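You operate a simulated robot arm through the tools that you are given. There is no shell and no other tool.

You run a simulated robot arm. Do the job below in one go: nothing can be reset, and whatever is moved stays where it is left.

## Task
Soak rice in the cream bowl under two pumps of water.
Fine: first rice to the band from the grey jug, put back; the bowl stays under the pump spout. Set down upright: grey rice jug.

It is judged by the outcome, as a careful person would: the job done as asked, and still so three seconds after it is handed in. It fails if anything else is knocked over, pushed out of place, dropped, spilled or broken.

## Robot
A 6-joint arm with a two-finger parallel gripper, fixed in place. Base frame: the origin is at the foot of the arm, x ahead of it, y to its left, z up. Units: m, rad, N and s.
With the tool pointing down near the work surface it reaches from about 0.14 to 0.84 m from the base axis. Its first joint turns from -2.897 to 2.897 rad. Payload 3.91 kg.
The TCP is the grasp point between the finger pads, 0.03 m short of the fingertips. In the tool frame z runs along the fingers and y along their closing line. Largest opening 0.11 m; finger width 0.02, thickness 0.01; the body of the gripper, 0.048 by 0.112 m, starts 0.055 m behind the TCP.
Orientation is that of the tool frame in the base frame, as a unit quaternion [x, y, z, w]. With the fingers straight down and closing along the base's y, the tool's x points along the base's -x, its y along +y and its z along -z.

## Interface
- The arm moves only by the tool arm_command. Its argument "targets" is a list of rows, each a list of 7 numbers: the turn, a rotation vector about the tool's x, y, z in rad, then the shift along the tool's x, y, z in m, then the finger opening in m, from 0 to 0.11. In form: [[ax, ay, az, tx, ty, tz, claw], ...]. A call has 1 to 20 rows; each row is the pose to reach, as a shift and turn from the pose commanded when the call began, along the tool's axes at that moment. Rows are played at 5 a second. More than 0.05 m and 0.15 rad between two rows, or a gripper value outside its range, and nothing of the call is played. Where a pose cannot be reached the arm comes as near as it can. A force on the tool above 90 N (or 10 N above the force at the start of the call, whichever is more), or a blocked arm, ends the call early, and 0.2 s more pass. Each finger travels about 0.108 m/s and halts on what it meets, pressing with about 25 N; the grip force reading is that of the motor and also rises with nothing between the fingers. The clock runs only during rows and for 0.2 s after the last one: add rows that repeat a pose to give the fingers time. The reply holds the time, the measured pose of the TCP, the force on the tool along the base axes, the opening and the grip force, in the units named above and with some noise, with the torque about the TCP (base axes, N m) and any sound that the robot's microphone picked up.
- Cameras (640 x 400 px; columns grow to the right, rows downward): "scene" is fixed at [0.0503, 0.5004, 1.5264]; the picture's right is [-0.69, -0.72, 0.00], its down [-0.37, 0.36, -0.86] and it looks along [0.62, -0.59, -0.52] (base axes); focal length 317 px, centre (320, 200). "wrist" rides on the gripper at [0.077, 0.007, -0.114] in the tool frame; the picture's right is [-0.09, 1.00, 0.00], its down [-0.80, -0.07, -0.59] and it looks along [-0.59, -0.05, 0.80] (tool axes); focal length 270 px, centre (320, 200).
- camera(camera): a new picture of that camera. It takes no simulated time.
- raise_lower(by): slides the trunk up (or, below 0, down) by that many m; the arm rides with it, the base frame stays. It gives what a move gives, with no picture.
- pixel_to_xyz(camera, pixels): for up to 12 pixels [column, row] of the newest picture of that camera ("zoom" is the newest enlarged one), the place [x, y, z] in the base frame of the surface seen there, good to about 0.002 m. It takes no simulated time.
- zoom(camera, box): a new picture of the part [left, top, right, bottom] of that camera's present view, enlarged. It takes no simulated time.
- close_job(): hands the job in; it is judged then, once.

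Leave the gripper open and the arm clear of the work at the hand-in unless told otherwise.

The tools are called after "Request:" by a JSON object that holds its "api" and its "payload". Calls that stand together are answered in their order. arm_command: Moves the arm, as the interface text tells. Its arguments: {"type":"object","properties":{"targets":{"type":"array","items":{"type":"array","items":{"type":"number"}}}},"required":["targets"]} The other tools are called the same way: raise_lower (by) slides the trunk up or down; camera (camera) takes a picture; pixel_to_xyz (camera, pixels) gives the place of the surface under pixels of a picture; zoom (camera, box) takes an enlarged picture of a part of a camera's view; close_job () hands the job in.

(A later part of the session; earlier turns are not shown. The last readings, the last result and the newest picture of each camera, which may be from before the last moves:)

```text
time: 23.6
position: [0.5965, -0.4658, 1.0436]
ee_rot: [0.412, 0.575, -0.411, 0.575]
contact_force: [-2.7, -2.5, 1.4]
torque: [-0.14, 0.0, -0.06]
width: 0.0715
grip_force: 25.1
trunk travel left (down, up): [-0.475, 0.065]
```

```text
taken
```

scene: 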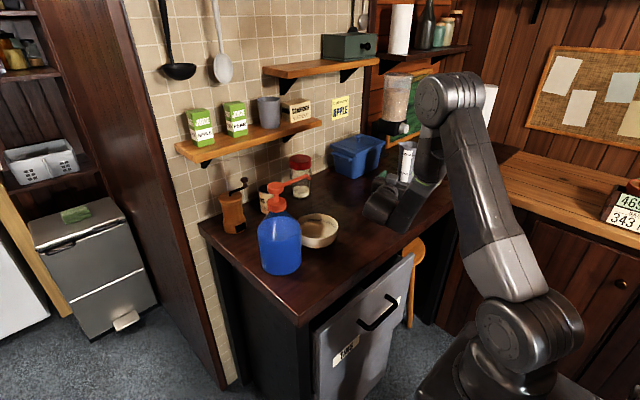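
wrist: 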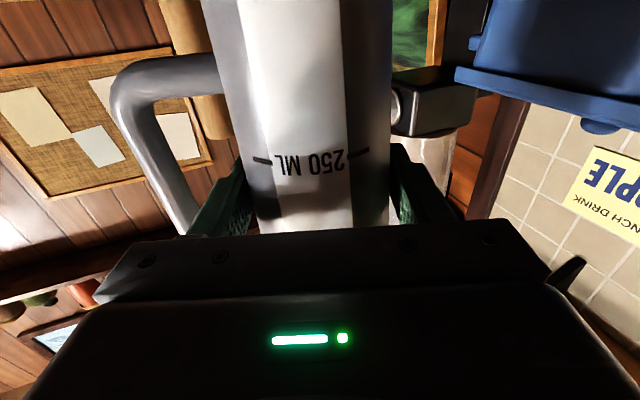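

Gripped at 7.15 cm, 25 N. I lift 3 cm straight up and check the load.

Request:
{"api": "arm_command", "payload": {"targets": [[0, 0, 0, -0.005, 0, 0, 0.04], [0, 0, 0, -0.015, 0, 0, 0.04], [0, 0, 0, -0.03, 0, 0, 0.04], [0, 0, 0, -0.03, 0, 0, 0.04]]}}

Request:
{"api": "camera", "payload": {"camera": "wrist"}}

Request:
{"api": "zoom", "payload": {"camera": "scene", "box": [340, 120, 480, 240]}}

```text
time: 24.6
position: [0.598, -0.4679, 1.0701]
ee_rot: [0.411, 0.577, -0.411, 0.575]
contact_force: [0.7, -0.4, -4.5]
torque: [0.04, -0.09, -0.02]
width: 0.0716
grip_force: 24.7
trunk travel left (down, up): [-0.475, 0.065]
```

```text
taken
```

wrist: 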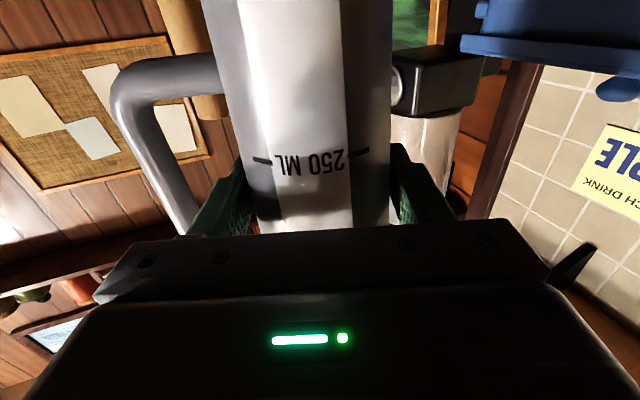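

```text
3.33 times, centred on (410, 180) of scene
```

zoom: 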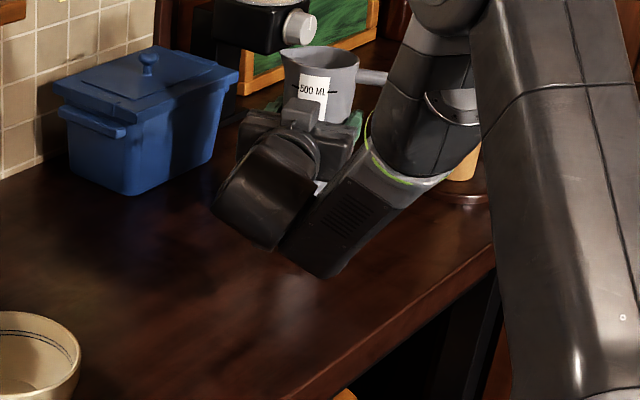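

The jug (about 4.5 N) is held firm and upright. I lift to z≈1.15 while backing away along the tool axis.

Request:
{"api": "arm_command", "payload": {"targets": [[0, 0, 0, -0.02, 0, -0.008, 0.04], [0, 0, 0, -0.04, 0, -0.02, 0.04], [0, 0, 0, -0.06, 0, -0.04, 0.04], [0, 0, 0, -0.075, 0, -0.065, 0.04], [0, 0, 0, -0.08, 0, -0.095, 0.04], [0, 0, 0, -0.08, 0, -0.125, 0.04], [0, 0, 0, -0.08, 0, -0.153, 0.04], [0, 0, 0, -0.08, 0, -0.172, 0.04], [0, 0, 0, -0.08, 0, -0.1777, 0.04], [0, 0, 0, -0.08, 0, -0.1777, 0.04]]}}

Request:
{"api": "camera", "payload": {"camera": "scene"}}

```text
time: 26.8
position: [0.5387, -0.2989, 1.1522]
ee_rot: [0.411, 0.575, -0.411, 0.576]
contact_force: [-0.5, -0.2, -4.2]
torque: [0.06, -0.06, 0.01]
width: 0.0716
grip_force: 25.3
trunk travel left (down, up): [-0.475, 0.065]
```

```text
taken
```

scene: 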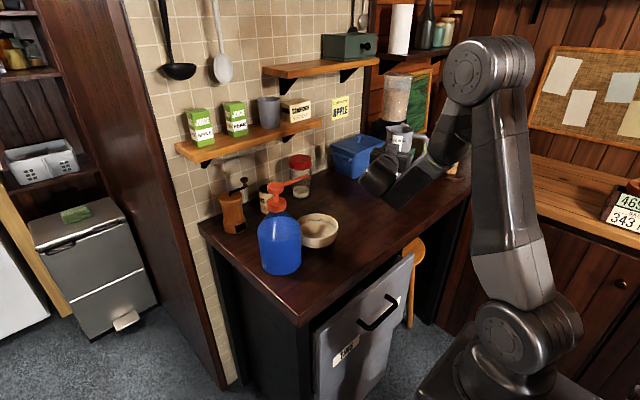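

Steady. I yaw the jug about its upright axis by 71° so the tool points +x and the lip faces +y.

Request:
{"api": "arm_command", "payload": {"targets": [[-0.04, 0, 0, 0, 0, 0, 0.04], [-0.13, 0, 0, 0, 0, 0, 0.04], [-0.23, 0, 0, 0, 0, 0, 0.04], [-0.33, 0, 0, 0, 0, 0, 0.04], [-0.43, 0, 0, 0, 0, 0, 0.04], [-0.53, 0, 0, 0, 0, 0, 0.04], [-0.63, 0, 0, 0, 0, 0, 0.04], [-0.73, 0, 0, 0, 0, 0, 0.04], [-0.83, 0, 0, 0, 0, 0, 0.04], [-0.93, 0, 0, 0, 0, 0, 0.04], [-1.03, 0, 0, 0, 0, 0, 0.04], [-1.13, 0, 0, 0, 0, 0, 0.04], [-1.2, 0, 0, 0, 0, 0, 0.04], [-1.239, 0, 0, 0, 0, 0, 0.04], [-1.239, 0, 0, 0, 0, 0, 0.04]]}}

Request:
{"api": "camera", "payload": {"camera": "scene"}}

```text
time: 30.0
position: [0.5413, -0.2987, 1.1521]
ee_rot: [0.279, 0.65, -0.279, 0.649]
contact_force: [-0.2, 1.3, -4.5]
torque: [0.08, -0.02, -0.01]
width: 0.0715
grip_force: 24.8
out of reach, approached as far as the arm can: row 6, 7, 8, 9, 10, 11, 12, 13, 14, 15
trunk travel left (down, up): [-0.475, 0.065]
```

```text
taken
```

scene: 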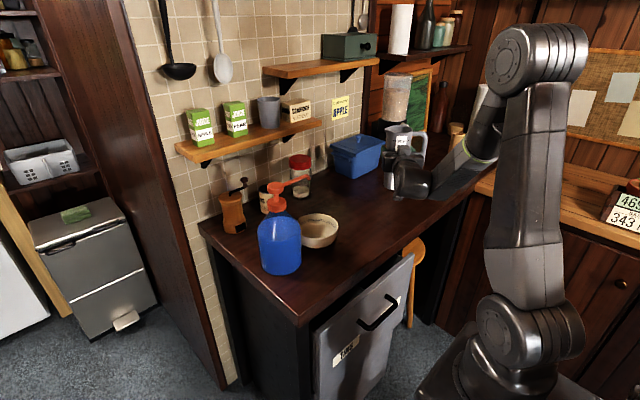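

The arm can only yaw to about azimuth -46° here (wrist limit). That's still usable: pouring toward +x+y from the bowl's near-right side gets easier as the base turns left. I send a null row to see which pose counts as commanded.

Request:
{"api": "arm_command", "payload": {"targets": [[0, 0, 0, 0, 0, 0, 0.04]]}}

```text
time: 30.4
position: [0.5401, -0.2998, 1.1527]
ee_rot: [0.28, 0.651, -0.279, 0.648]
contact_force: [-0.1, 0.3, -4.8]
torque: [0.09, -0.02, 0.0]
width: 0.0714
grip_force: 25.1
trunk travel left (down, up): [-0.475, 0.065]
```

The commanded pose equals the reached one (tool azimuth -46.5°, lip toward (0.73, 0.69)). I move the upright jug to a standby point near the bowl: TCP (0.506, -0.109, 1.13).

Request:
{"api": "arm_command", "payload": {"targets": [[0, 0, 0, 0.001, 0.006, -0.009, 0.04], [0, 0, 0, 0.003, 0.018, -0.027, 0.04], [0, 0, 0, 0.006, 0.031, -0.047, 0.04], [0, 0, 0, 0.009, 0.044, -0.067, 0.04], [0, 0, 0, 0.012, 0.057, -0.087, 0.04], [0, 0, 0, 0.015, 0.07, -0.107, 0.04], [0, 0, 0, 0.018, 0.083, -0.127, 0.04], [0, 0, 0, 0.02, 0.096, -0.146, 0.04], [0, 0, 0, 0.022, 0.1045, -0.159, 0.04], [0, 0, 0, 0.022, 0.1066, -0.162, 0.04], [0, 0, 0, 0.022, 0.1066, -0.162, 0.04]]}}

Request:
{"api": "camera", "payload": {"camera": "scene"}}

Request:
{"api": "zoom", "payload": {"camera": "scene", "box": [250, 150, 410, 290]}}

```text
time: 32.8
position: [0.5051, -0.1091, 1.1323]
ee_rot: [0.279, 0.651, -0.279, 0.649]
contact_force: [-0.3, 0.2, -5.5]
torque: [0.06, -0.04, -0.02]
width: 0.0712
grip_force: 25.2
trunk travel left (down, up): [-0.475, 0.065]
```

```text
taken
```

scene: 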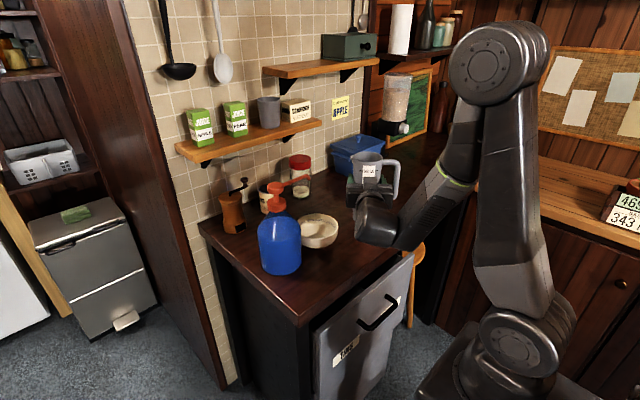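

```text
2.86 times, centred on (330, 220) of scene
```

zoom: 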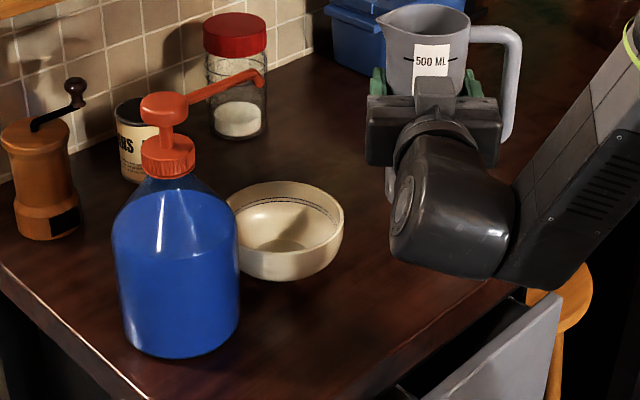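

Standby is good: the bowl (around (285,230)) is clearly visible and the lip faces it. I tilt toward the bowl to 60° while lowering, which should not yet release rice.

Request:
{"api": "arm_command", "payload": {"targets": [[0, 0, -0.08, 0.004, 0.002, 0, 0.04], [0, 0, -0.18, 0.012, 0.004, 0, 0.04], [0, 0, -0.29, 0.019, 0.007, 0, 0.04], [0, 0, -0.4, 0.027, 0.01, 0, 0.04], [0, 0, -0.51, 0.034, 0.013, 0, 0.04], [0, 0, -0.62, 0.042, 0.016, 0, 0.04], [0, 0, -0.73, 0.049, 0.019, 0, 0.04], [0, 0, -0.84, 0.057, 0.022, 0, 0.04], [0, 0, -0.95, 0.064, 0.025, 0, 0.04], [0, 0, -1.047, 0.072, 0.028, 0, 0.04], [0, 0, -1.047, 0.072, 0.028, 0, 0.04]]}}

Request:
{"api": "zoom", "payload": {"camera": "scene", "box": [250, 150, 410, 290]}}

```text
time: 35.2
position: [0.5267, -0.0887, 1.058]
ee_rot: [-0.084, 0.703, -0.567, 0.421]
contact_force: [0.1, 0.2, -5.3]
torque: [0.11, -0.08, 0.0]
width: 0.0715
grip_force: 24.7
trunk travel left (down, up): [-0.475, 0.065]
```

```text
2.86 times, centred on (330, 220) of scene
```

zoom: 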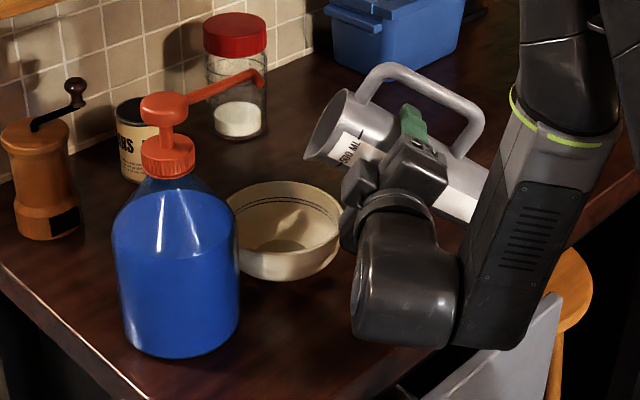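

Tilted 60°, no rice yet. I measure the lip at about (308,158).

Request:
{"api": "pixel_to_xyz", "payload": {"camera": "zoom", "pixels": [[309, 157], [318, 150], [350, 93], [330, 125], [312, 155], [285, 245]]}}

```text
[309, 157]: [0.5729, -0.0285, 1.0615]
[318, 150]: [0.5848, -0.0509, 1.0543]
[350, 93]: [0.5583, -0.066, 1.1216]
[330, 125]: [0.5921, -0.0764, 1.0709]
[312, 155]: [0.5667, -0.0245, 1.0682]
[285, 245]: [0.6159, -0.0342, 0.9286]
```

Lip is at s≈-3 cm from bowl centre, z 1.06. I tilt on to 80° slowly, lowering the lip to about z 1.02.

Request:
{"api": "arm_command", "payload": {"targets": [[0, 0, -0.07, -0.0009, 0.0024, 0, 0.04], [0, 0, -0.14, -0.0017, 0.0049, 0, 0.04], [0, 0, -0.21, -0.0026, 0.0073, 0, 0.04], [0, 0, -0.28, -0.0034, 0.0098, 0, 0.04], [0, 0, -0.349, -0.0043, 0.0122, 0, 0.04], [0, 0, -0.349, -0.0043, 0.0122, 0, 0.04]]}}

Request:
{"api": "zoom", "payload": {"camera": "scene", "box": [250, 150, 410, 290]}}

```text
time: 36.6
position: [0.535, -0.083, 1.049]
ee_rot: [-0.203, 0.677, -0.632, 0.317]
contact_force: [0.0, -0.3, -4.4]
torque: [0.06, -0.06, 0.0]
width: 0.0715
grip_force: 25.1
trunk travel left (down, up): [-0.475, 0.065]
```

```text
2.86 times, centred on (330, 220) of scene
```

zoom: 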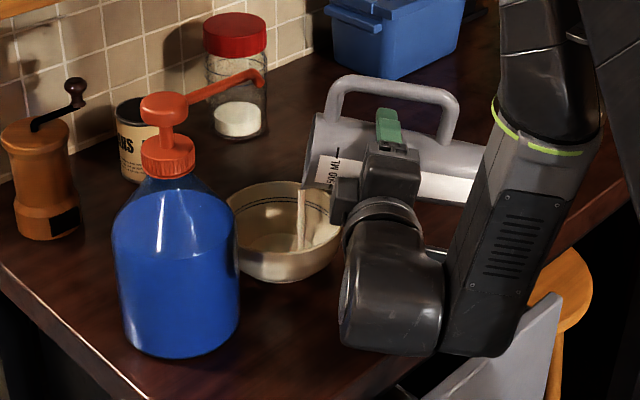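

Rice has begun streaming into the bowl at (300,215). I hold for one short row and look closely.

Request:
{"api": "arm_command", "payload": {"targets": [[0, 0, 0, 0, 0, 0, 0.04]]}}

Request:
{"api": "zoom", "payload": {"camera": "scene", "box": [290, 185, 350, 230]}}

```text
time: 37.0
position: [0.5333, -0.083, 1.0484]
ee_rot: [-0.203, 0.678, -0.631, 0.318]
contact_force: [0.0, 0.8, -5.1]
torque: [0.1, -0.07, 0.0]
width: 0.0715
grip_force: 25.7
trunk travel left (down, up): [-0.475, 0.065]
```

```text
8.89 times, centred on (320, 208) of scene
```

zoom: 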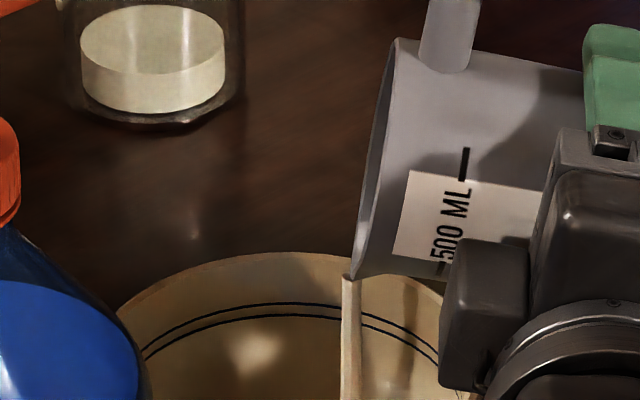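

A thin stream. I look at the bowl's interior.

Request:
{"api": "zoom", "payload": {"camera": "scene", "box": [290, 200, 354, 240]}}

Request:
{"api": "pixel_to_xyz", "payload": {"camera": "zoom", "pixels": [[250, 250], [300, 220], [220, 200], [250, 180], [330, 260], [200, 130], [220, 119], [220, 132]]}}

```text
10.00 times, centred on (322, 220) of scene
```

zoom: 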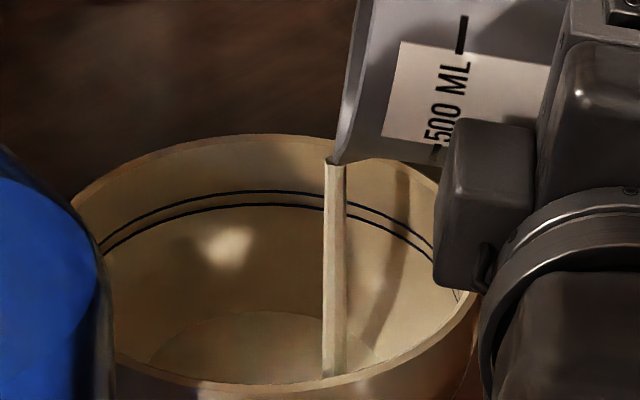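

```text
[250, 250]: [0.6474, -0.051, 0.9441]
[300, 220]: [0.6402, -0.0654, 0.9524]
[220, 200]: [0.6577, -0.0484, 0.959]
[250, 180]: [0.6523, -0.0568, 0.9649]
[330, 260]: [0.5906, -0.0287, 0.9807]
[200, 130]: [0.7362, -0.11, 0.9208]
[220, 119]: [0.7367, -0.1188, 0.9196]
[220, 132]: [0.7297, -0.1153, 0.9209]
```

Request:
{"api": "pixel_to_xyz", "payload": {"camera": "zoom", "pixels": [[250, 340], [200, 345], [280, 330], [270, 190], [270, 204], [150, 210], [150, 225], [260, 370], [400, 215], [400, 232], [370, 330]]}}

Request:
{"api": "arm_command", "payload": {"targets": [[0, 0, 0, 0, 0, 0, 0.04], [0, 0, 0, 0, 0, 0, 0.04], [0, 0, 0, 0, 0, 0, 0.04]]}}

Request:
{"api": "zoom", "payload": {"camera": "scene", "box": [290, 200, 354, 240]}}

Request:
{"api": "pixel_to_xyz", "payload": {"camera": "zoom", "pixels": [[250, 340], [200, 345], [280, 330], [270, 370]]}}

```text
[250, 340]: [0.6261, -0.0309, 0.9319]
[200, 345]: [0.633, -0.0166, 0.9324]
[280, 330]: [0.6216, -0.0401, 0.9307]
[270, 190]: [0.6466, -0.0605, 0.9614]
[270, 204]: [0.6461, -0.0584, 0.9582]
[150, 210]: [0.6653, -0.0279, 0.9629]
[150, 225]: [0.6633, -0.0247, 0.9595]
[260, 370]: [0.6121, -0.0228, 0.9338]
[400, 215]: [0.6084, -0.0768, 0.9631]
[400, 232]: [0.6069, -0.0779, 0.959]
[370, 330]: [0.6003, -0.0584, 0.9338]
```

```text
time: 37.8
position: [0.5333, -0.0826, 1.049]
ee_rot: [-0.204, 0.678, -0.631, 0.318]
contact_force: [0.0, 0.5, -4.7]
torque: [0.08, -0.04, 0.01]
width: 0.0714
grip_force: 24.3
trunk travel left (down, up): [-0.475, 0.065]
```

```text
10.00 times, centred on (322, 220) of scene
```

zoom: 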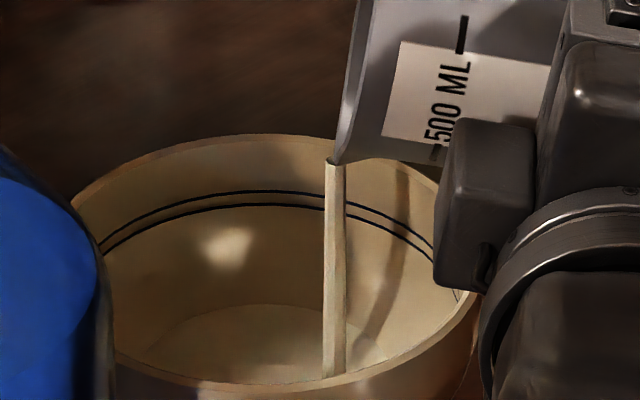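

```text
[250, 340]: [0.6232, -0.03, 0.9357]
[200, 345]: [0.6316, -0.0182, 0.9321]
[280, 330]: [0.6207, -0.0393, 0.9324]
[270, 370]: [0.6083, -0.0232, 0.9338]
```

Band lines are at z≈0.959 and 0.963; rice is now at ≈0.933 and rising slowly. I tilt 8° more with the lip held in place and watch.

Request:
{"api": "arm_command", "payload": {"targets": [[0, 0, -0.07, -0.0032, -0.0045, 0, 0.04], [0, 0, -0.14, -0.0065, -0.009, 0, 0.04], [0, 0, -0.14, -0.0065, -0.009, 0, 0.04], [0, 0, -0.14, -0.0065, -0.009, 0, 0.04]]}}

Request:
{"api": "zoom", "payload": {"camera": "scene", "box": [290, 200, 354, 240]}}

Request:
{"api": "pixel_to_xyz", "payload": {"camera": "zoom", "pixels": [[250, 340], [200, 345], [280, 330], [270, 370], [250, 300]]}}

```text
time: 38.8
position: [0.5362, -0.0807, 1.0586]
ee_rot: [-0.25, 0.662, -0.651, 0.273]
contact_force: [0.1, 0.2, -3.7]
torque: [0.09, -0.05, 0.04]
width: 0.0714
grip_force: 24.8
trunk travel left (down, up): [-0.475, 0.065]
```

```text
10.00 times, centred on (322, 220) of scene
```

zoom: 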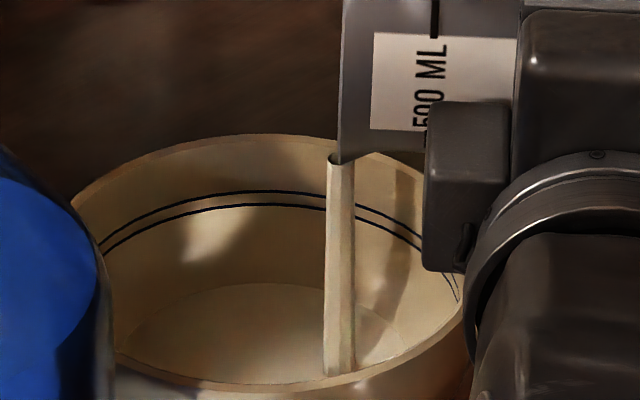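

```text
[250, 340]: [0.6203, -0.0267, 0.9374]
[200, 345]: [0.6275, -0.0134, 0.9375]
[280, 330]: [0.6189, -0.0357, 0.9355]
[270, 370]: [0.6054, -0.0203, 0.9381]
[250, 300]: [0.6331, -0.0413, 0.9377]
```

Level ≈0.9375, stream a bit thicker, all landing inside. I hold about 1 s more.

Request:
{"api": "arm_command", "payload": {"targets": [[0, 0, 0, 0, 0, 0, 0.04], [0, 0, 0, 0, 0, 0, 0.04], [0, 0, 0, 0, 0, 0, 0.04], [0, 0, 0, 0, 0, 0, 0.04]]}}

Request:
{"api": "zoom", "payload": {"camera": "scene", "box": [290, 200, 354, 240]}}

Request:
{"api": "pixel_to_xyz", "payload": {"camera": "zoom", "pixels": [[250, 340], [200, 345], [280, 330], [270, 370], [250, 300]]}}

```text
time: 39.8
position: [0.5373, -0.0788, 1.0603]
ee_rot: [-0.25, 0.662, -0.651, 0.274]
contact_force: [0.1, 0.8, -5.2]
torque: [0.09, -0.09, -0.02]
width: 0.0712
grip_force: 24.5
trunk travel left (down, up): [-0.475, 0.065]
```

```text
10.00 times, centred on (322, 220) of scene
```

zoom: 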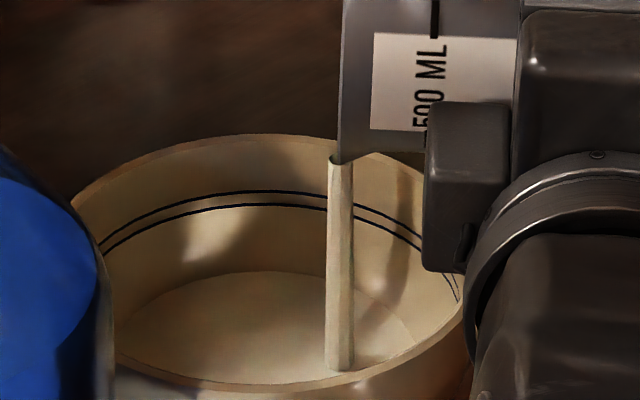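

```text
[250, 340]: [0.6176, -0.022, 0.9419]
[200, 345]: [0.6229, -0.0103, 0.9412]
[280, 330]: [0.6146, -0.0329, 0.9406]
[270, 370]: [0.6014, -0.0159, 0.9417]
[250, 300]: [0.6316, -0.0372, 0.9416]
```

Rising about 4 mm per second; level 0.9415. I hold 2 s more.

Request:
{"api": "arm_command", "payload": {"targets": [[0, 0, 0, 0, 0, 0, 0.04], [0, 0, 0, 0, 0, 0, 0.04], [0, 0, 0, 0, 0, 0, 0.04], [0, 0, 0, 0, 0, 0, 0.04], [0, 0, 0, 0, 0, 0, 0.04], [0, 0, 0, 0, 0, 0, 0.04], [0, 0, 0, 0, 0, 0, 0.04], [0, 0, 0, 0, 0, 0, 0.04], [0, 0, 0, 0, 0, 0, 0.04], [0, 0, 0, 0, 0, 0, 0.04]]}}

Request:
{"api": "zoom", "payload": {"camera": "scene", "box": [290, 200, 354, 240]}}

Request:
{"api": "pixel_to_xyz", "payload": {"camera": "zoom", "pixels": [[250, 340], [200, 345], [280, 330], [270, 370], [250, 300], [400, 300]]}}

```text
time: 42.0
position: [0.5371, -0.0801, 1.06]
ee_rot: [-0.25, 0.662, -0.651, 0.273]
contact_force: [-0.7, 0.6, -4.2]
torque: [0.04, -0.03, -0.02]
width: 0.0716
grip_force: 25.1
trunk travel left (down, up): [-0.475, 0.065]
```

```text
10.00 times, centred on (322, 220) of scene
```

zoom: 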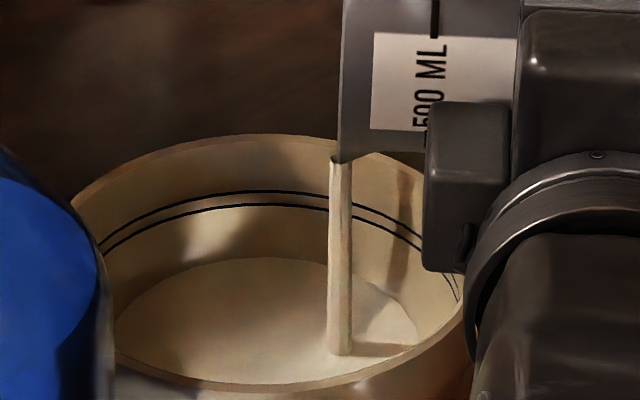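

```text
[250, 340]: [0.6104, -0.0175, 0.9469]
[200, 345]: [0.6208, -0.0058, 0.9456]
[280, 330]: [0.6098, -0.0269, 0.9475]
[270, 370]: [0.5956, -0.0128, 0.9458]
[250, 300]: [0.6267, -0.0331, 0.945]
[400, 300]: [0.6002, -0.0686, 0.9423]
```

Level ≈0.946 and the flow is slowing. I tilt another 8° with the lip kept in place.

Request:
{"api": "arm_command", "payload": {"targets": [[0, 0, -0.07, -0.0033, -0.0045, 0, 0.04], [0, 0, -0.14, -0.0066, -0.0091, 0, 0.04], [0, 0, -0.14, -0.0066, -0.0091, 0, 0.04], [0, 0, -0.14, -0.0066, -0.0091, 0, 0.04], [0, 0, -0.14, -0.0066, -0.0091, 0, 0.04], [0, 0, -0.14, -0.0066, -0.0091, 0, 0.04]]}}

Request:
{"api": "zoom", "payload": {"camera": "scene", "box": [290, 200, 354, 240]}}

Request:
{"api": "pixel_to_xyz", "payload": {"camera": "zoom", "pixels": [[250, 340], [200, 345], [280, 330], [270, 370], [250, 300], [400, 300]]}}

```text
time: 43.4
position: [0.5417, -0.0751, 1.0695]
ee_rot: [0.296, -0.643, 0.669, -0.227]
contact_force: [-0.7, 0.4, -3.5]
torque: [0.05, -0.02, -0.03]
width: 0.0711
grip_force: 25.2
trunk travel left (down, up): [-0.475, 0.065]
```

```text
10.00 times, centred on (322, 220) of scene
```

zoom: 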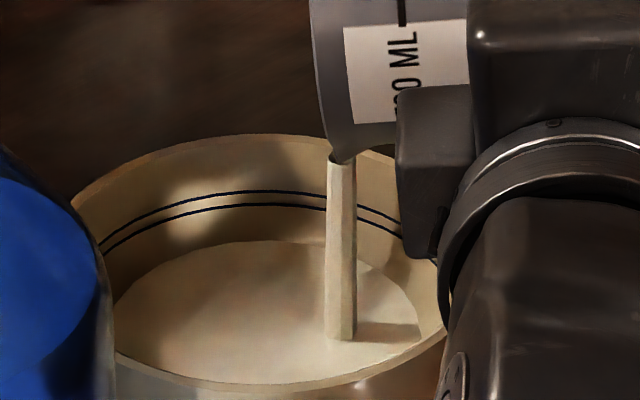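

```text
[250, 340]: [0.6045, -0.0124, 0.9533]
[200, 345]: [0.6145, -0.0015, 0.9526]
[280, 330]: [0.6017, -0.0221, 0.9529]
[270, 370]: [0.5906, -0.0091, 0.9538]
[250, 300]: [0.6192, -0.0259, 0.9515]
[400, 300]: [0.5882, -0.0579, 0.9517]
```

Level ≈0.9525, target between 0.959 and 0.963. I hold about 0.8 s more.

Request:
{"api": "arm_command", "payload": {"targets": [[0, 0, 0, 0, 0, 0, 0.04], [0, 0, 0, 0, 0, 0, 0.04], [0, 0, 0, 0, 0, 0, 0.04]]}}

Request:
{"api": "zoom", "payload": {"camera": "scene", "box": [290, 200, 354, 240]}}

Request:
{"api": "pixel_to_xyz", "payload": {"camera": "zoom", "pixels": [[250, 340], [200, 345], [280, 330], [270, 370], [250, 300], [400, 300], [200, 300], [220, 270]]}}

```text
time: 44.2
position: [0.5413, -0.0757, 1.0687]
ee_rot: [0.296, -0.643, 0.669, -0.227]
contact_force: [-0.2, -0.4, -3.5]
torque: [0.04, -0.08, 0.01]
width: 0.0716
grip_force: 25.4
trunk travel left (down, up): [-0.475, 0.065]
```

```text
10.00 times, centred on (322, 220) of scene
```

zoom: 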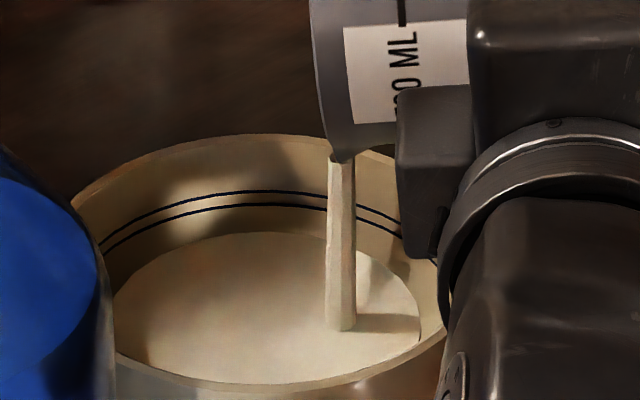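

```text
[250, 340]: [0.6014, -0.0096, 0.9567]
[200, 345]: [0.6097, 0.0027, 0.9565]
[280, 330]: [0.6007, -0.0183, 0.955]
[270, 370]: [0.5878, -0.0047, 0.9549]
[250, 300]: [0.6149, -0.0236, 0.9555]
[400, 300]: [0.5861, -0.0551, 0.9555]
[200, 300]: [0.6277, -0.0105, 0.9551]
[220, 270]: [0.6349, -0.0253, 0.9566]
```

By eye the rice edge (row 232) is still well under the lower line (row 204). I measure points along the wall column to compare.

Request:
{"api": "pixel_to_xyz", "payload": {"camera": "zoom", "pixels": [[260, 235], [260, 228], [260, 220], [260, 212], [260, 204], [260, 197], [260, 190], [260, 180], [260, 160], [260, 140], [240, 204], [220, 205]]}}

```text
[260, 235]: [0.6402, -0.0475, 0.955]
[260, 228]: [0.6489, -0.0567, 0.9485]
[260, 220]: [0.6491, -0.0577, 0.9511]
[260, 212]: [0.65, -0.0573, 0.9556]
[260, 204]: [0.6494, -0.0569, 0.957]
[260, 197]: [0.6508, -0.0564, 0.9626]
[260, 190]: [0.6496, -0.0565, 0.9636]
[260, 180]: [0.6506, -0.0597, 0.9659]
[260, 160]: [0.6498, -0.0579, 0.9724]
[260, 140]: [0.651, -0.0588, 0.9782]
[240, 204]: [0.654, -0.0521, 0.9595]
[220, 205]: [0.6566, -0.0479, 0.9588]
```

Rice level is ≈0.9555; band between 0.958 and 0.9635. I hold one more short row (0.4 s).

Request:
{"api": "arm_command", "payload": {"targets": [[0, 0, 0, 0, 0, 0, 0.04]]}}

Request:
{"api": "zoom", "payload": {"camera": "scene", "box": [290, 200, 354, 240]}}

Request:
{"api": "pixel_to_xyz", "payload": {"camera": "zoom", "pixels": [[250, 340], [200, 345], [280, 330], [270, 370], [250, 300], [400, 300], [200, 300], [220, 270], [180, 320], [290, 280], [260, 310], [220, 350]]}}

```text
time: 44.6
position: [0.5415, -0.0756, 1.0693]
ee_rot: [0.296, -0.643, 0.669, -0.226]
contact_force: [0.1, -0.7, -3.9]
torque: [0.08, -0.05, 0.01]
width: 0.0714
grip_force: 25.2
trunk travel left (down, up): [-0.475, 0.065]
```

```text
10.00 times, centred on (322, 220) of scene
```

zoom: 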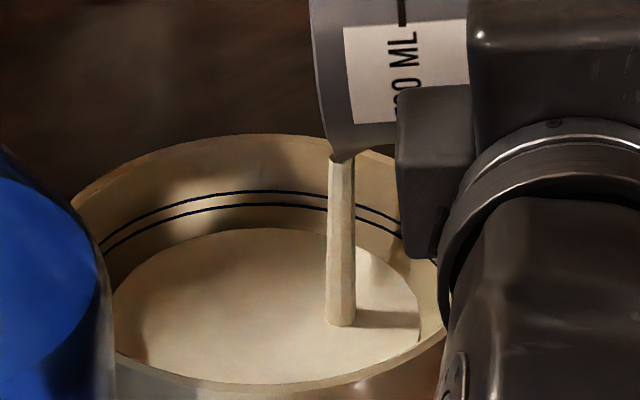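

```text
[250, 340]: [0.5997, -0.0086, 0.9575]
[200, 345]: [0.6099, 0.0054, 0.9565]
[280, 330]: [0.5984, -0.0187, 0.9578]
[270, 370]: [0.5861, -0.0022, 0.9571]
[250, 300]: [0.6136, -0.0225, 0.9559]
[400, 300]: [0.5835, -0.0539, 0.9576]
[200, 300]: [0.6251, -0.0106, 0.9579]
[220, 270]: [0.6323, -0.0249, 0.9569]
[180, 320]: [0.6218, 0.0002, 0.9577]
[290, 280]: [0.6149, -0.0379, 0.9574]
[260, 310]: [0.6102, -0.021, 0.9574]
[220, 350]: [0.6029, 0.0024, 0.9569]
```

Level ≈0.957. I hold 0.6 s more and tilt back to 60° at once, lip over the bowl.

Request:
{"api": "arm_command", "payload": {"targets": [[0, 0, 0, 0, 0, 0, 0.04], [0, 0, 0, 0, 0, 0, 0.04], [0, 0, 0, 0, 0, 0, 0.04], [0, 0, 0.126, 0.0027, 0.0037, 0, 0.04], [0, 0, 0.251, 0.0055, 0.0074, 0, 0.04], [0, 0, 0.377, 0.0082, 0.0111, 0, 0.04], [0, 0, 0.502, 0.011, 0.0148, 0, 0.04], [0, 0, 0.628, 0.0137, 0.0185, 0, 0.04], [0, 0, 0.628, 0.0137, 0.0185, 0, 0.04]]}}

Request:
{"api": "zoom", "payload": {"camera": "scene", "box": [290, 190, 354, 240]}}

Request:
{"api": "pixel_to_xyz", "payload": {"camera": "zoom", "pixels": [[250, 340], [200, 345], [280, 330], [220, 350], [250, 300], [350, 300], [200, 300], [220, 290], [180, 320], [290, 290], [260, 310], [300, 350]]}}

```text
time: 46.6
position: [0.5304, -0.0858, 1.0522]
ee_rot: [-0.082, 0.703, -0.566, 0.423]
contact_force: [-0.9, 0.1, -3.6]
torque: [0.07, -0.08, 0.01]
width: 0.0713
grip_force: 25.1
trunk travel left (down, up): [-0.475, 0.065]
```

```text
8.00 times, centred on (322, 215) of scene
```

zoom: 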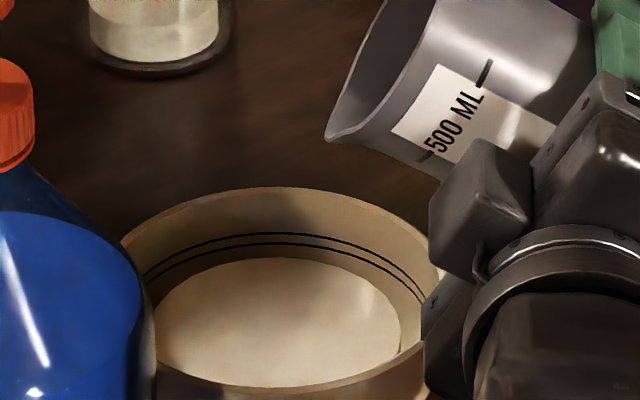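

```text
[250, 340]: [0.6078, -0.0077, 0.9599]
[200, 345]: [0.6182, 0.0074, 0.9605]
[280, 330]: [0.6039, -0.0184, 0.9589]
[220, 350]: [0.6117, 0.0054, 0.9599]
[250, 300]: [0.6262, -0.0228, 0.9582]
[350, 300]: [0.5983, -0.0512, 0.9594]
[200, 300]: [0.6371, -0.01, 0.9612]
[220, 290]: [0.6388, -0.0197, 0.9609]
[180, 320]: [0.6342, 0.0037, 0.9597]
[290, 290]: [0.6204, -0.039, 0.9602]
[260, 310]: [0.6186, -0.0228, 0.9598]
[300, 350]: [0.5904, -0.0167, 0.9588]
```

Average rice level ≈0.960, in the middle of the band; flow has stopped. I right the jug and back off to standby.

Request:
{"api": "arm_command", "payload": {"targets": [[0, 0, 0.08, -0.001, -0.0084, 0, 0.04], [0, 0, 0.19, -0.0021, -0.0168, 0, 0.04], [0, 0, 0.3, -0.0031, -0.0252, 0, 0.04], [0, 0, 0.41, -0.0042, -0.0336, 0, 0.04], [0, 0, 0.52, -0.0052, -0.042, 0, 0.04], [0, 0, 0.63, -0.0062, -0.0504, 0, 0.04], [0, 0, 0.74, -0.0073, -0.0588, 0, 0.04], [0, 0, 0.85, -0.0083, -0.0672, 0, 0.04], [0, 0, 0.96, -0.0094, -0.0756, 0, 0.04], [0, 0, 1.047, -0.0104, -0.084, 0, 0.04], [0, 0, 1.047, -0.0104, -0.084, 0, 0.04]]}}

Request:
{"api": "zoom", "payload": {"camera": "scene", "box": [250, 150, 410, 290]}}

Request:
{"api": "zoom", "payload": {"camera": "scene", "box": [285, 195, 349, 245]}}

```text
time: 49.0
position: [0.5078, -0.1084, 1.1289]
ee_rot: [0.28, 0.65, -0.279, 0.649]
contact_force: [-0.7, -0.7, -3.4]
torque: [0.04, -0.05, -0.02]
width: 0.0712
grip_force: 24.9
trunk travel left (down, up): [-0.475, 0.065]
```

```text
2.86 times, centred on (330, 220) of scene
```

zoom: 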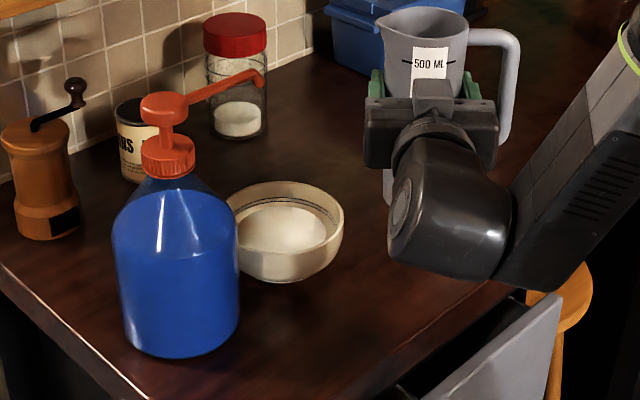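

```text
8.00 times, centred on (317, 220) of scene
```

zoom: 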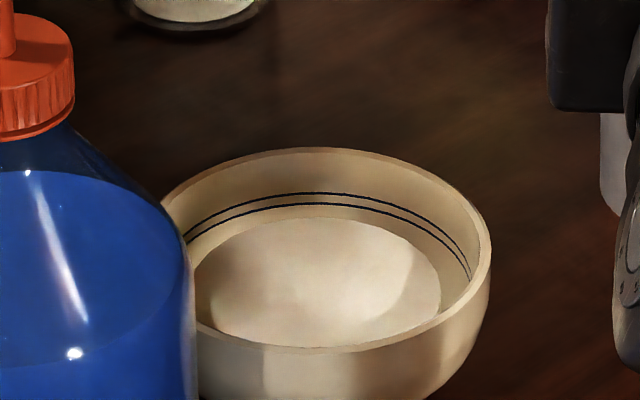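

I take careful samples of the rice surface and both band lines to decide whether a top-up is needed.

Request:
{"api": "pixel_to_xyz", "payload": {"camera": "zoom", "pixels": [[300, 230], [350, 230], [250, 270], [300, 270], [350, 270], [400, 270], [250, 310], [300, 310], [350, 310], [400, 300], [420, 280], [280, 330]]}}

Request:
{"api": "pixel_to_xyz", "payload": {"camera": "zoom", "pixels": [[300, 193], [330, 193], [360, 196], [300, 204], [330, 204], [360, 208], [400, 208], [400, 220], [260, 198], [260, 210], [230, 220], [430, 240]]}}

```text
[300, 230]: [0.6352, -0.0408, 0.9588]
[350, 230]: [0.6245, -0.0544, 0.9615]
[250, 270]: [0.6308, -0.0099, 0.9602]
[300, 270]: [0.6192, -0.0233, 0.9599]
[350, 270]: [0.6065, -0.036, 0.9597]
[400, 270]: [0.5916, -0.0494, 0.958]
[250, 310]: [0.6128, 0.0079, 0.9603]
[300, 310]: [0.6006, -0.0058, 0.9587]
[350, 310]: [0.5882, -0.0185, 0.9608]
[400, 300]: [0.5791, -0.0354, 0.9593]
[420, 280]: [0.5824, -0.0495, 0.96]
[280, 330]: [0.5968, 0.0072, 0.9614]
```

```text
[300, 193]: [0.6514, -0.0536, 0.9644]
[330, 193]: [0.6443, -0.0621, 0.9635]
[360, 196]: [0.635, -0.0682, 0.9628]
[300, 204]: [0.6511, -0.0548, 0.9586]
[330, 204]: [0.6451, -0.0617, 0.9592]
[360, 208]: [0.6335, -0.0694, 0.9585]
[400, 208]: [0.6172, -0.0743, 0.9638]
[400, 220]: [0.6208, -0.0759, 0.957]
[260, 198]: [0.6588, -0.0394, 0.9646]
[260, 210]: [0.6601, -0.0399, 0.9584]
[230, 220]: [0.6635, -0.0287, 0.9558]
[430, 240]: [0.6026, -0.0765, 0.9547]
```

Rice is ≈0.960, inside the band (0.9585–0.964): good, no top-up. Now I return the jug along the reverse path.

Request:
{"api": "arm_command", "payload": {"targets": [[0, 0, 0, -0.001, -0.006, 0.009, 0.04], [0, 0, 0, -0.003, -0.018, 0.027, 0.04], [0, 0, 0, -0.006, -0.031, 0.047, 0.04], [0, 0, 0, -0.009, -0.044, 0.067, 0.04], [0, 0, 0, -0.012, -0.057, 0.087, 0.04], [0, 0, 0, -0.015, -0.07, 0.107, 0.04], [0, 0, 0, -0.018, -0.083, 0.127, 0.04], [0, 0, 0, -0.02, -0.096, 0.146, 0.04], [0, 0, 0, -0.023, -0.1083, 0.1612, 0.04], [0.08, 0, 0, -0.023, -0.1083, 0.1612, 0.04], [0.17, 0, 0, -0.023, -0.1083, 0.1612, 0.04], [0.26, 0, 0, -0.023, -0.1083, 0.1612, 0.04], [0.35, 0, 0, -0.023, -0.1083, 0.1612, 0.04], [0.4266, 0, 0, -0.023, -0.1083, 0.1612, 0.04], [0.4266, 0, 0, -0.023, -0.1083, 0.1612, 0.04]]}}

Request:
{"api": "zoom", "payload": {"camera": "scene", "box": [330, 110, 490, 230]}}

```text
time: 52.2
position: [0.5372, -0.3003, 1.1539]
ee_rot: [0.411, 0.575, -0.411, 0.575]
contact_force: [0.7, 0.1, -2.5]
torque: [0.0, -0.04, 0.01]
width: 0.0712
grip_force: 25.3
trunk travel left (down, up): [-0.475, 0.065]
```

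```text
3.33 times, centred on (410, 170) of scene
```

zoom: 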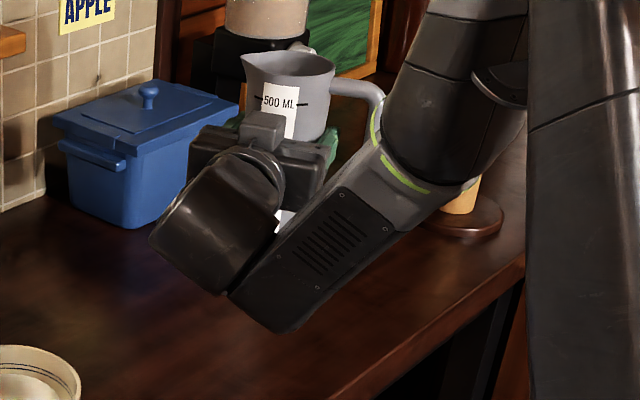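

Upright and back at yaw -71°. I carry it to 3.7 cm above its original spot.

Request:
{"api": "arm_command", "payload": {"targets": [[0, 0, 0, 0, 0, 0.01, 0.04], [0, 0, 0, 0.005, 0, 0.035, 0.04], [0, 0, 0, 0.015, 0, 0.06, 0.04], [0, 0, 0, 0.025, 0, 0.085, 0.04], [0, 0, 0, 0.037, 0, 0.11, 0.04], [0, 0, 0, 0.05, 0, 0.135, 0.04], [0, 0, 0, 0.062, 0, 0.157, 0.04], [0, 0, 0, 0.073, 0, 0.172, 0.04], [0, 0, 0, 0.073, 0, 0.1767, 0.04], [0, 0, 0, 0.073, 0, 0.1767, 0.04]]}}

Request:
{"api": "zoom", "payload": {"camera": "scene", "box": [330, 110, 490, 230]}}

Request:
{"api": "camera", "payload": {"camera": "wrist"}}

```text
time: 54.4
position: [0.5945, -0.468, 1.0802]
ee_rot: [0.41, 0.576, -0.412, 0.575]
contact_force: [0.7, -0.5, -3.2]
torque: [0.03, -0.07, -0.02]
width: 0.0712
grip_force: 25.5
trunk travel left (down, up): [-0.475, 0.065]
```

```text
3.33 times, centred on (410, 170) of scene
```

zoom: 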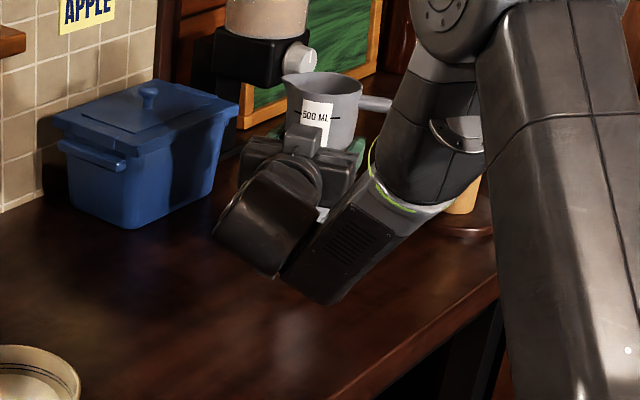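

```text
taken
```

wrist: 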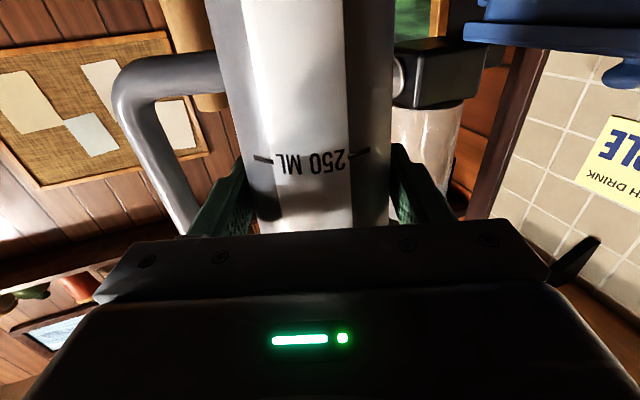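

The jug hasn't slipped. I lower 3.4 cm, then creep down watching for contact.

Request:
{"api": "arm_command", "payload": {"targets": [[0, 0, 0, 0.01, 0, 0, 0.04], [0, 0, 0, 0.02, 0, 0, 0.04], [0, 0, 0, 0.028, 0, 0, 0.04], [0, 0, 0, 0.034, 0, 0, 0.04], [0, 0, 0, 0.034, 0, 0, 0.04]]}}

Request:
{"api": "arm_command", "payload": {"targets": [[0, 0, 0, 0.001, 0, 0, 0.04], [0, 0, 0, 0.002, 0, 0, 0.04], [0, 0, 0, 0.002, 0, 0, 0.04]]}}

```text
time: 55.6
position: [0.5971, -0.4675, 1.0465]
ee_rot: [0.41, 0.576, -0.411, 0.575]
contact_force: [0.6, -0.5, -3.4]
torque: [0.07, -0.06, -0.02]
width: 0.0711
grip_force: 25.2
trunk travel left (down, up): [-0.475, 0.065]
```

```text
time: 56.4
position: [0.5947, -0.4673, 1.0442]
ee_rot: [0.41, 0.576, -0.411, 0.575]
contact_force: [-0.1, 0.2, -3.3]
torque: [0.01, -0.03, -0.02]
width: 0.0713
grip_force: 25.2
trunk travel left (down, up): [-0.475, 0.065]
```

Still hanging freely (-3.3 N). I creep down 2 mm more.

Request:
{"api": "arm_command", "payload": {"targets": [[0, 0, 0, 0.001, 0, 0, 0.04], [0, 0, 0, 0.002, 0, 0, 0.04], [0, 0, 0, 0.002, 0, 0, 0.04]]}}

```text
time: 57.2
position: [0.5951, -0.468, 1.0421]
ee_rot: [0.41, 0.575, -0.411, 0.576]
contact_force: [1.3, -0.5, 3.2]
torque: [0.12, -0.3, -0.04]
width: 0.0714
grip_force: 25.3
trunk travel left (down, up): [-0.475, 0.065]
```

Contact with the counter (force turned to +3.2 N). I open the fingers slowly to 9 cm.

Request:
{"api": "arm_command", "payload": {"targets": [[0, 0, 0, 0, 0, 0, 0.073], [0, 0, 0, 0, 0, 0, 0.078], [0, 0, 0, 0, 0, 0, 0.084], [0, 0, 0, 0, 0, 0, 0.09], [0, 0, 0, 0, 0, 0, 0.09]]}}

Request:
{"api": "camera", "payload": {"camera": "wrist"}}

```text
time: 58.4
position: [0.5945, -0.4669, 1.0421]
ee_rot: [0.41, 0.576, -0.411, 0.575]
contact_force: [0.7, 0.0, -0.3]
torque: [-0.02, 0.03, -0.02]
width: 0.0897
grip_force: 0.0
trunk travel left (down, up): [-0.475, 0.065]
```

```text
taken
```

wrist: 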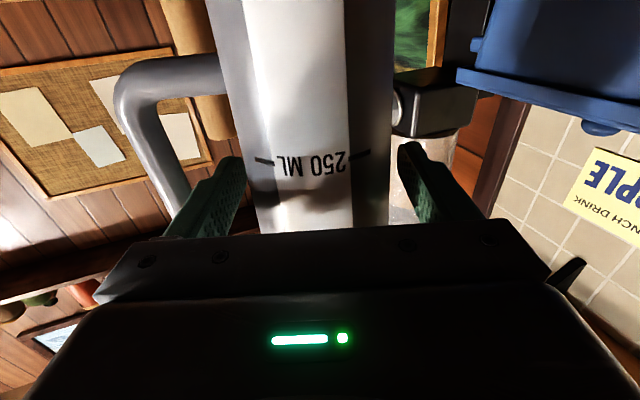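

The jug stands free. I back straight out 15 cm along the tool axis.

Request:
{"api": "arm_command", "payload": {"targets": [[0, 0, 0, 0, 0, -0.015, 0.09], [0, 0, 0, 0, 0, -0.035, 0.09], [0, 0, 0, 0, 0, -0.06, 0.09], [0, 0, 0, 0, 0, -0.09, 0.09], [0, 0, 0, 0, 0, -0.12, 0.09], [0, 0, 0, 0, 0, -0.15, 0.09], [0, 0, 0, 0, 0, -0.15, 0.09]]}}

Request:
{"api": "camera", "payload": {"camera": "wrist"}}

Request:
{"api": "camera", "payload": {"camera": "scene"}}

```text
time: 60.0
position: [0.5463, -0.3265, 1.0402]
ee_rot: [0.41, 0.576, -0.411, 0.575]
contact_force: [-0.1, 0.8, 0.3]
torque: [0.0, -0.03, 0.03]
width: 0.0897
grip_force: 0.0
trunk travel left (down, up): [-0.475, 0.065]
```

```text
taken
```

wrist: 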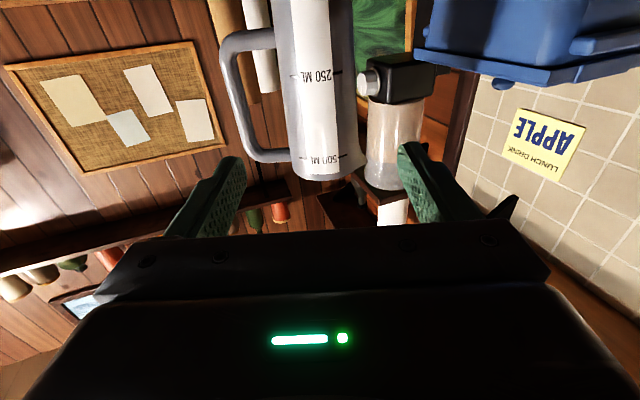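

```text
taken
```

scene: 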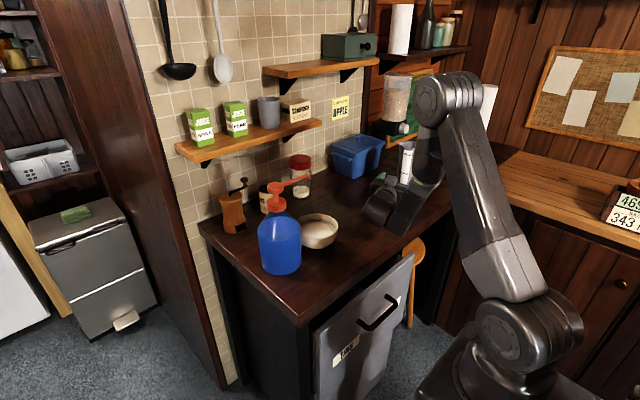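

The jug stands upright in its place. I rise and turn the tool back to straight down, closing the fingers for pressing.

Request:
{"api": "arm_command", "payload": {"targets": [[0, 0, 0, -0.045, 0, -0.01, 0.09], [0, 0, 0, -0.09, 0, -0.02, 0.09], [0, 0, 0, -0.135, 0, -0.03, 0.09], [0, 0, 0, -0.18, 0, -0.04, 0.09], [-0.074, 0.1037, -0.074, -0.2, 0, -0.05, 0.08], [-0.1479, 0.2074, -0.1479, -0.22, 0, -0.05, 0.06], [-0.2219, 0.3111, -0.2219, -0.22, 0, -0.05, 0.04], [-0.2958, 0.4148, -0.2958, -0.22, 0, -0.05, 0.02], [-0.3698, 0.5185, -0.3698, -0.22, 0, -0.05, 0.0], [-0.4438, 0.6222, -0.4438, -0.22, 0, -0.05, 0.0], [-0.5177, 0.7258, -0.5177, -0.22, 0, -0.05, 0.0], [-0.5917, 0.8295, -0.5917, -0.22, 0, -0.05, 0.0], [-0.6657, 0.9332, -0.6657, -0.22, 0, -0.05, 0.0], [-0.7396, 1.0369, -0.7396, -0.22, 0, -0.05, 0.0], [-0.8136, 1.1406, -0.8136, -0.22, 0, -0.05, 0.0], [-0.8875, 1.2443, -0.8875, -0.22, 0, -0.05, 0.0], [-0.9615, 1.348, -0.9615, -0.22, 0, -0.05, 0.0], [-0.9615, 1.348, -0.9615, -0.22, 0, -0.05, 0.0]]}}

Request:
{"api": "camera", "payload": {"camera": "scene"}}

Request:
{"api": "zoom", "payload": {"camera": "scene", "box": [350, 120, 470, 210]}}

Request:
{"api": "pixel_to_xyz", "payload": {"camera": "zoom", "pixels": [[225, 100], [210, 260]]}}

```text
time: 63.8
position: [0.5284, -0.2796, 1.263]
ee_rot: [-0.001, 1.0, 0.0, -0.001]
contact_force: [-0.3, 0.0, 0.1]
torque: [0.03, 0.01, 0.01]
width: 0.0001
grip_force: 24.5
trunk travel left (down, up): [-0.475, 0.065]
```

```text
taken
```

scene: 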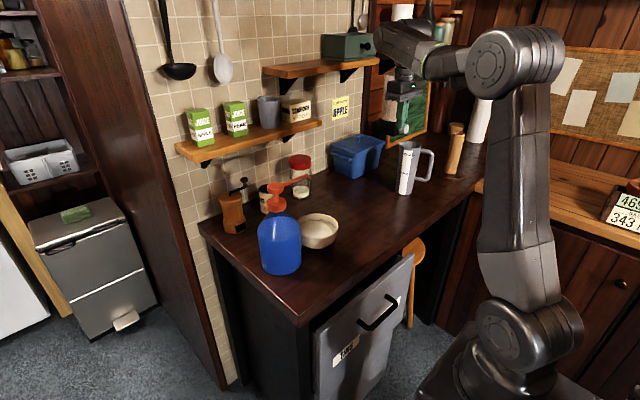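

```text
4.44 times, centred on (410, 165) of scene
```

zoom: 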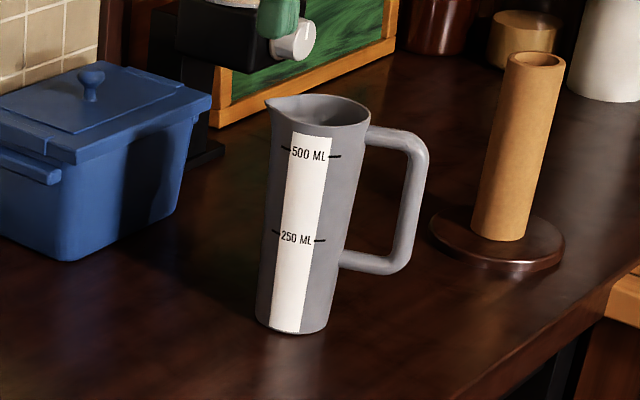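

```text
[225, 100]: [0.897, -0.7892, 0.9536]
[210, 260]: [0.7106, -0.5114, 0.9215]
```

The jug is back in place. Before moving over the pump, I measure shelf front edge and the pump head top.

Request:
{"api": "pixel_to_xyz", "payload": {"camera": "scene", "pixels": [[205, 160], [250, 142], [320, 124], [300, 73], [277, 187], [277, 190], [272, 189], [282, 189], [278, 184], [298, 183]]}}

Request:
{"api": "zoom", "payload": {"camera": "scene", "box": [262, 175, 294, 200]}}

Request:
{"api": "pixel_to_xyz", "payload": {"camera": "zoom", "pixels": [[180, 180], [220, 150], [260, 180], [300, 200], [340, 180], [260, 230], [260, 210], [240, 190], [300, 150], [200, 200], [320, 210], [280, 170]]}}

```text
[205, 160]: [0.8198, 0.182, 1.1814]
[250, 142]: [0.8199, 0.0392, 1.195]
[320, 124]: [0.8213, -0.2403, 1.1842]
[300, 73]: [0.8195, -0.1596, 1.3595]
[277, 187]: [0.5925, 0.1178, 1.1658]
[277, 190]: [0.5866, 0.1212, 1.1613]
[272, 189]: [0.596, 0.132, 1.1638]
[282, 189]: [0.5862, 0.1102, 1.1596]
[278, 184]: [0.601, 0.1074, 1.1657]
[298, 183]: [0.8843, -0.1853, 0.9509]
```

```text
16.00 times, centred on (278, 188) of scene
```

zoom: 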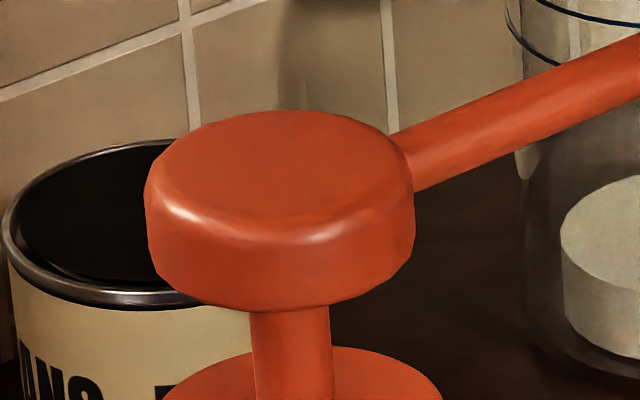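

```text
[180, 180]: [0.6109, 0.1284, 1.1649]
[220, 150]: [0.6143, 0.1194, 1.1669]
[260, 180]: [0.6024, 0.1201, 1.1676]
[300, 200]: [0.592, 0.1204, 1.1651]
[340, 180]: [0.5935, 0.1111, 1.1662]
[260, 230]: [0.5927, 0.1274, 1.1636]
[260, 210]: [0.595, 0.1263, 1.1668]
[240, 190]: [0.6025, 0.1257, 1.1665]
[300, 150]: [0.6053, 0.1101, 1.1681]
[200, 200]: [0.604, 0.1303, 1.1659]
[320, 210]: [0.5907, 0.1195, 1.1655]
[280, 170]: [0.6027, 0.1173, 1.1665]
```

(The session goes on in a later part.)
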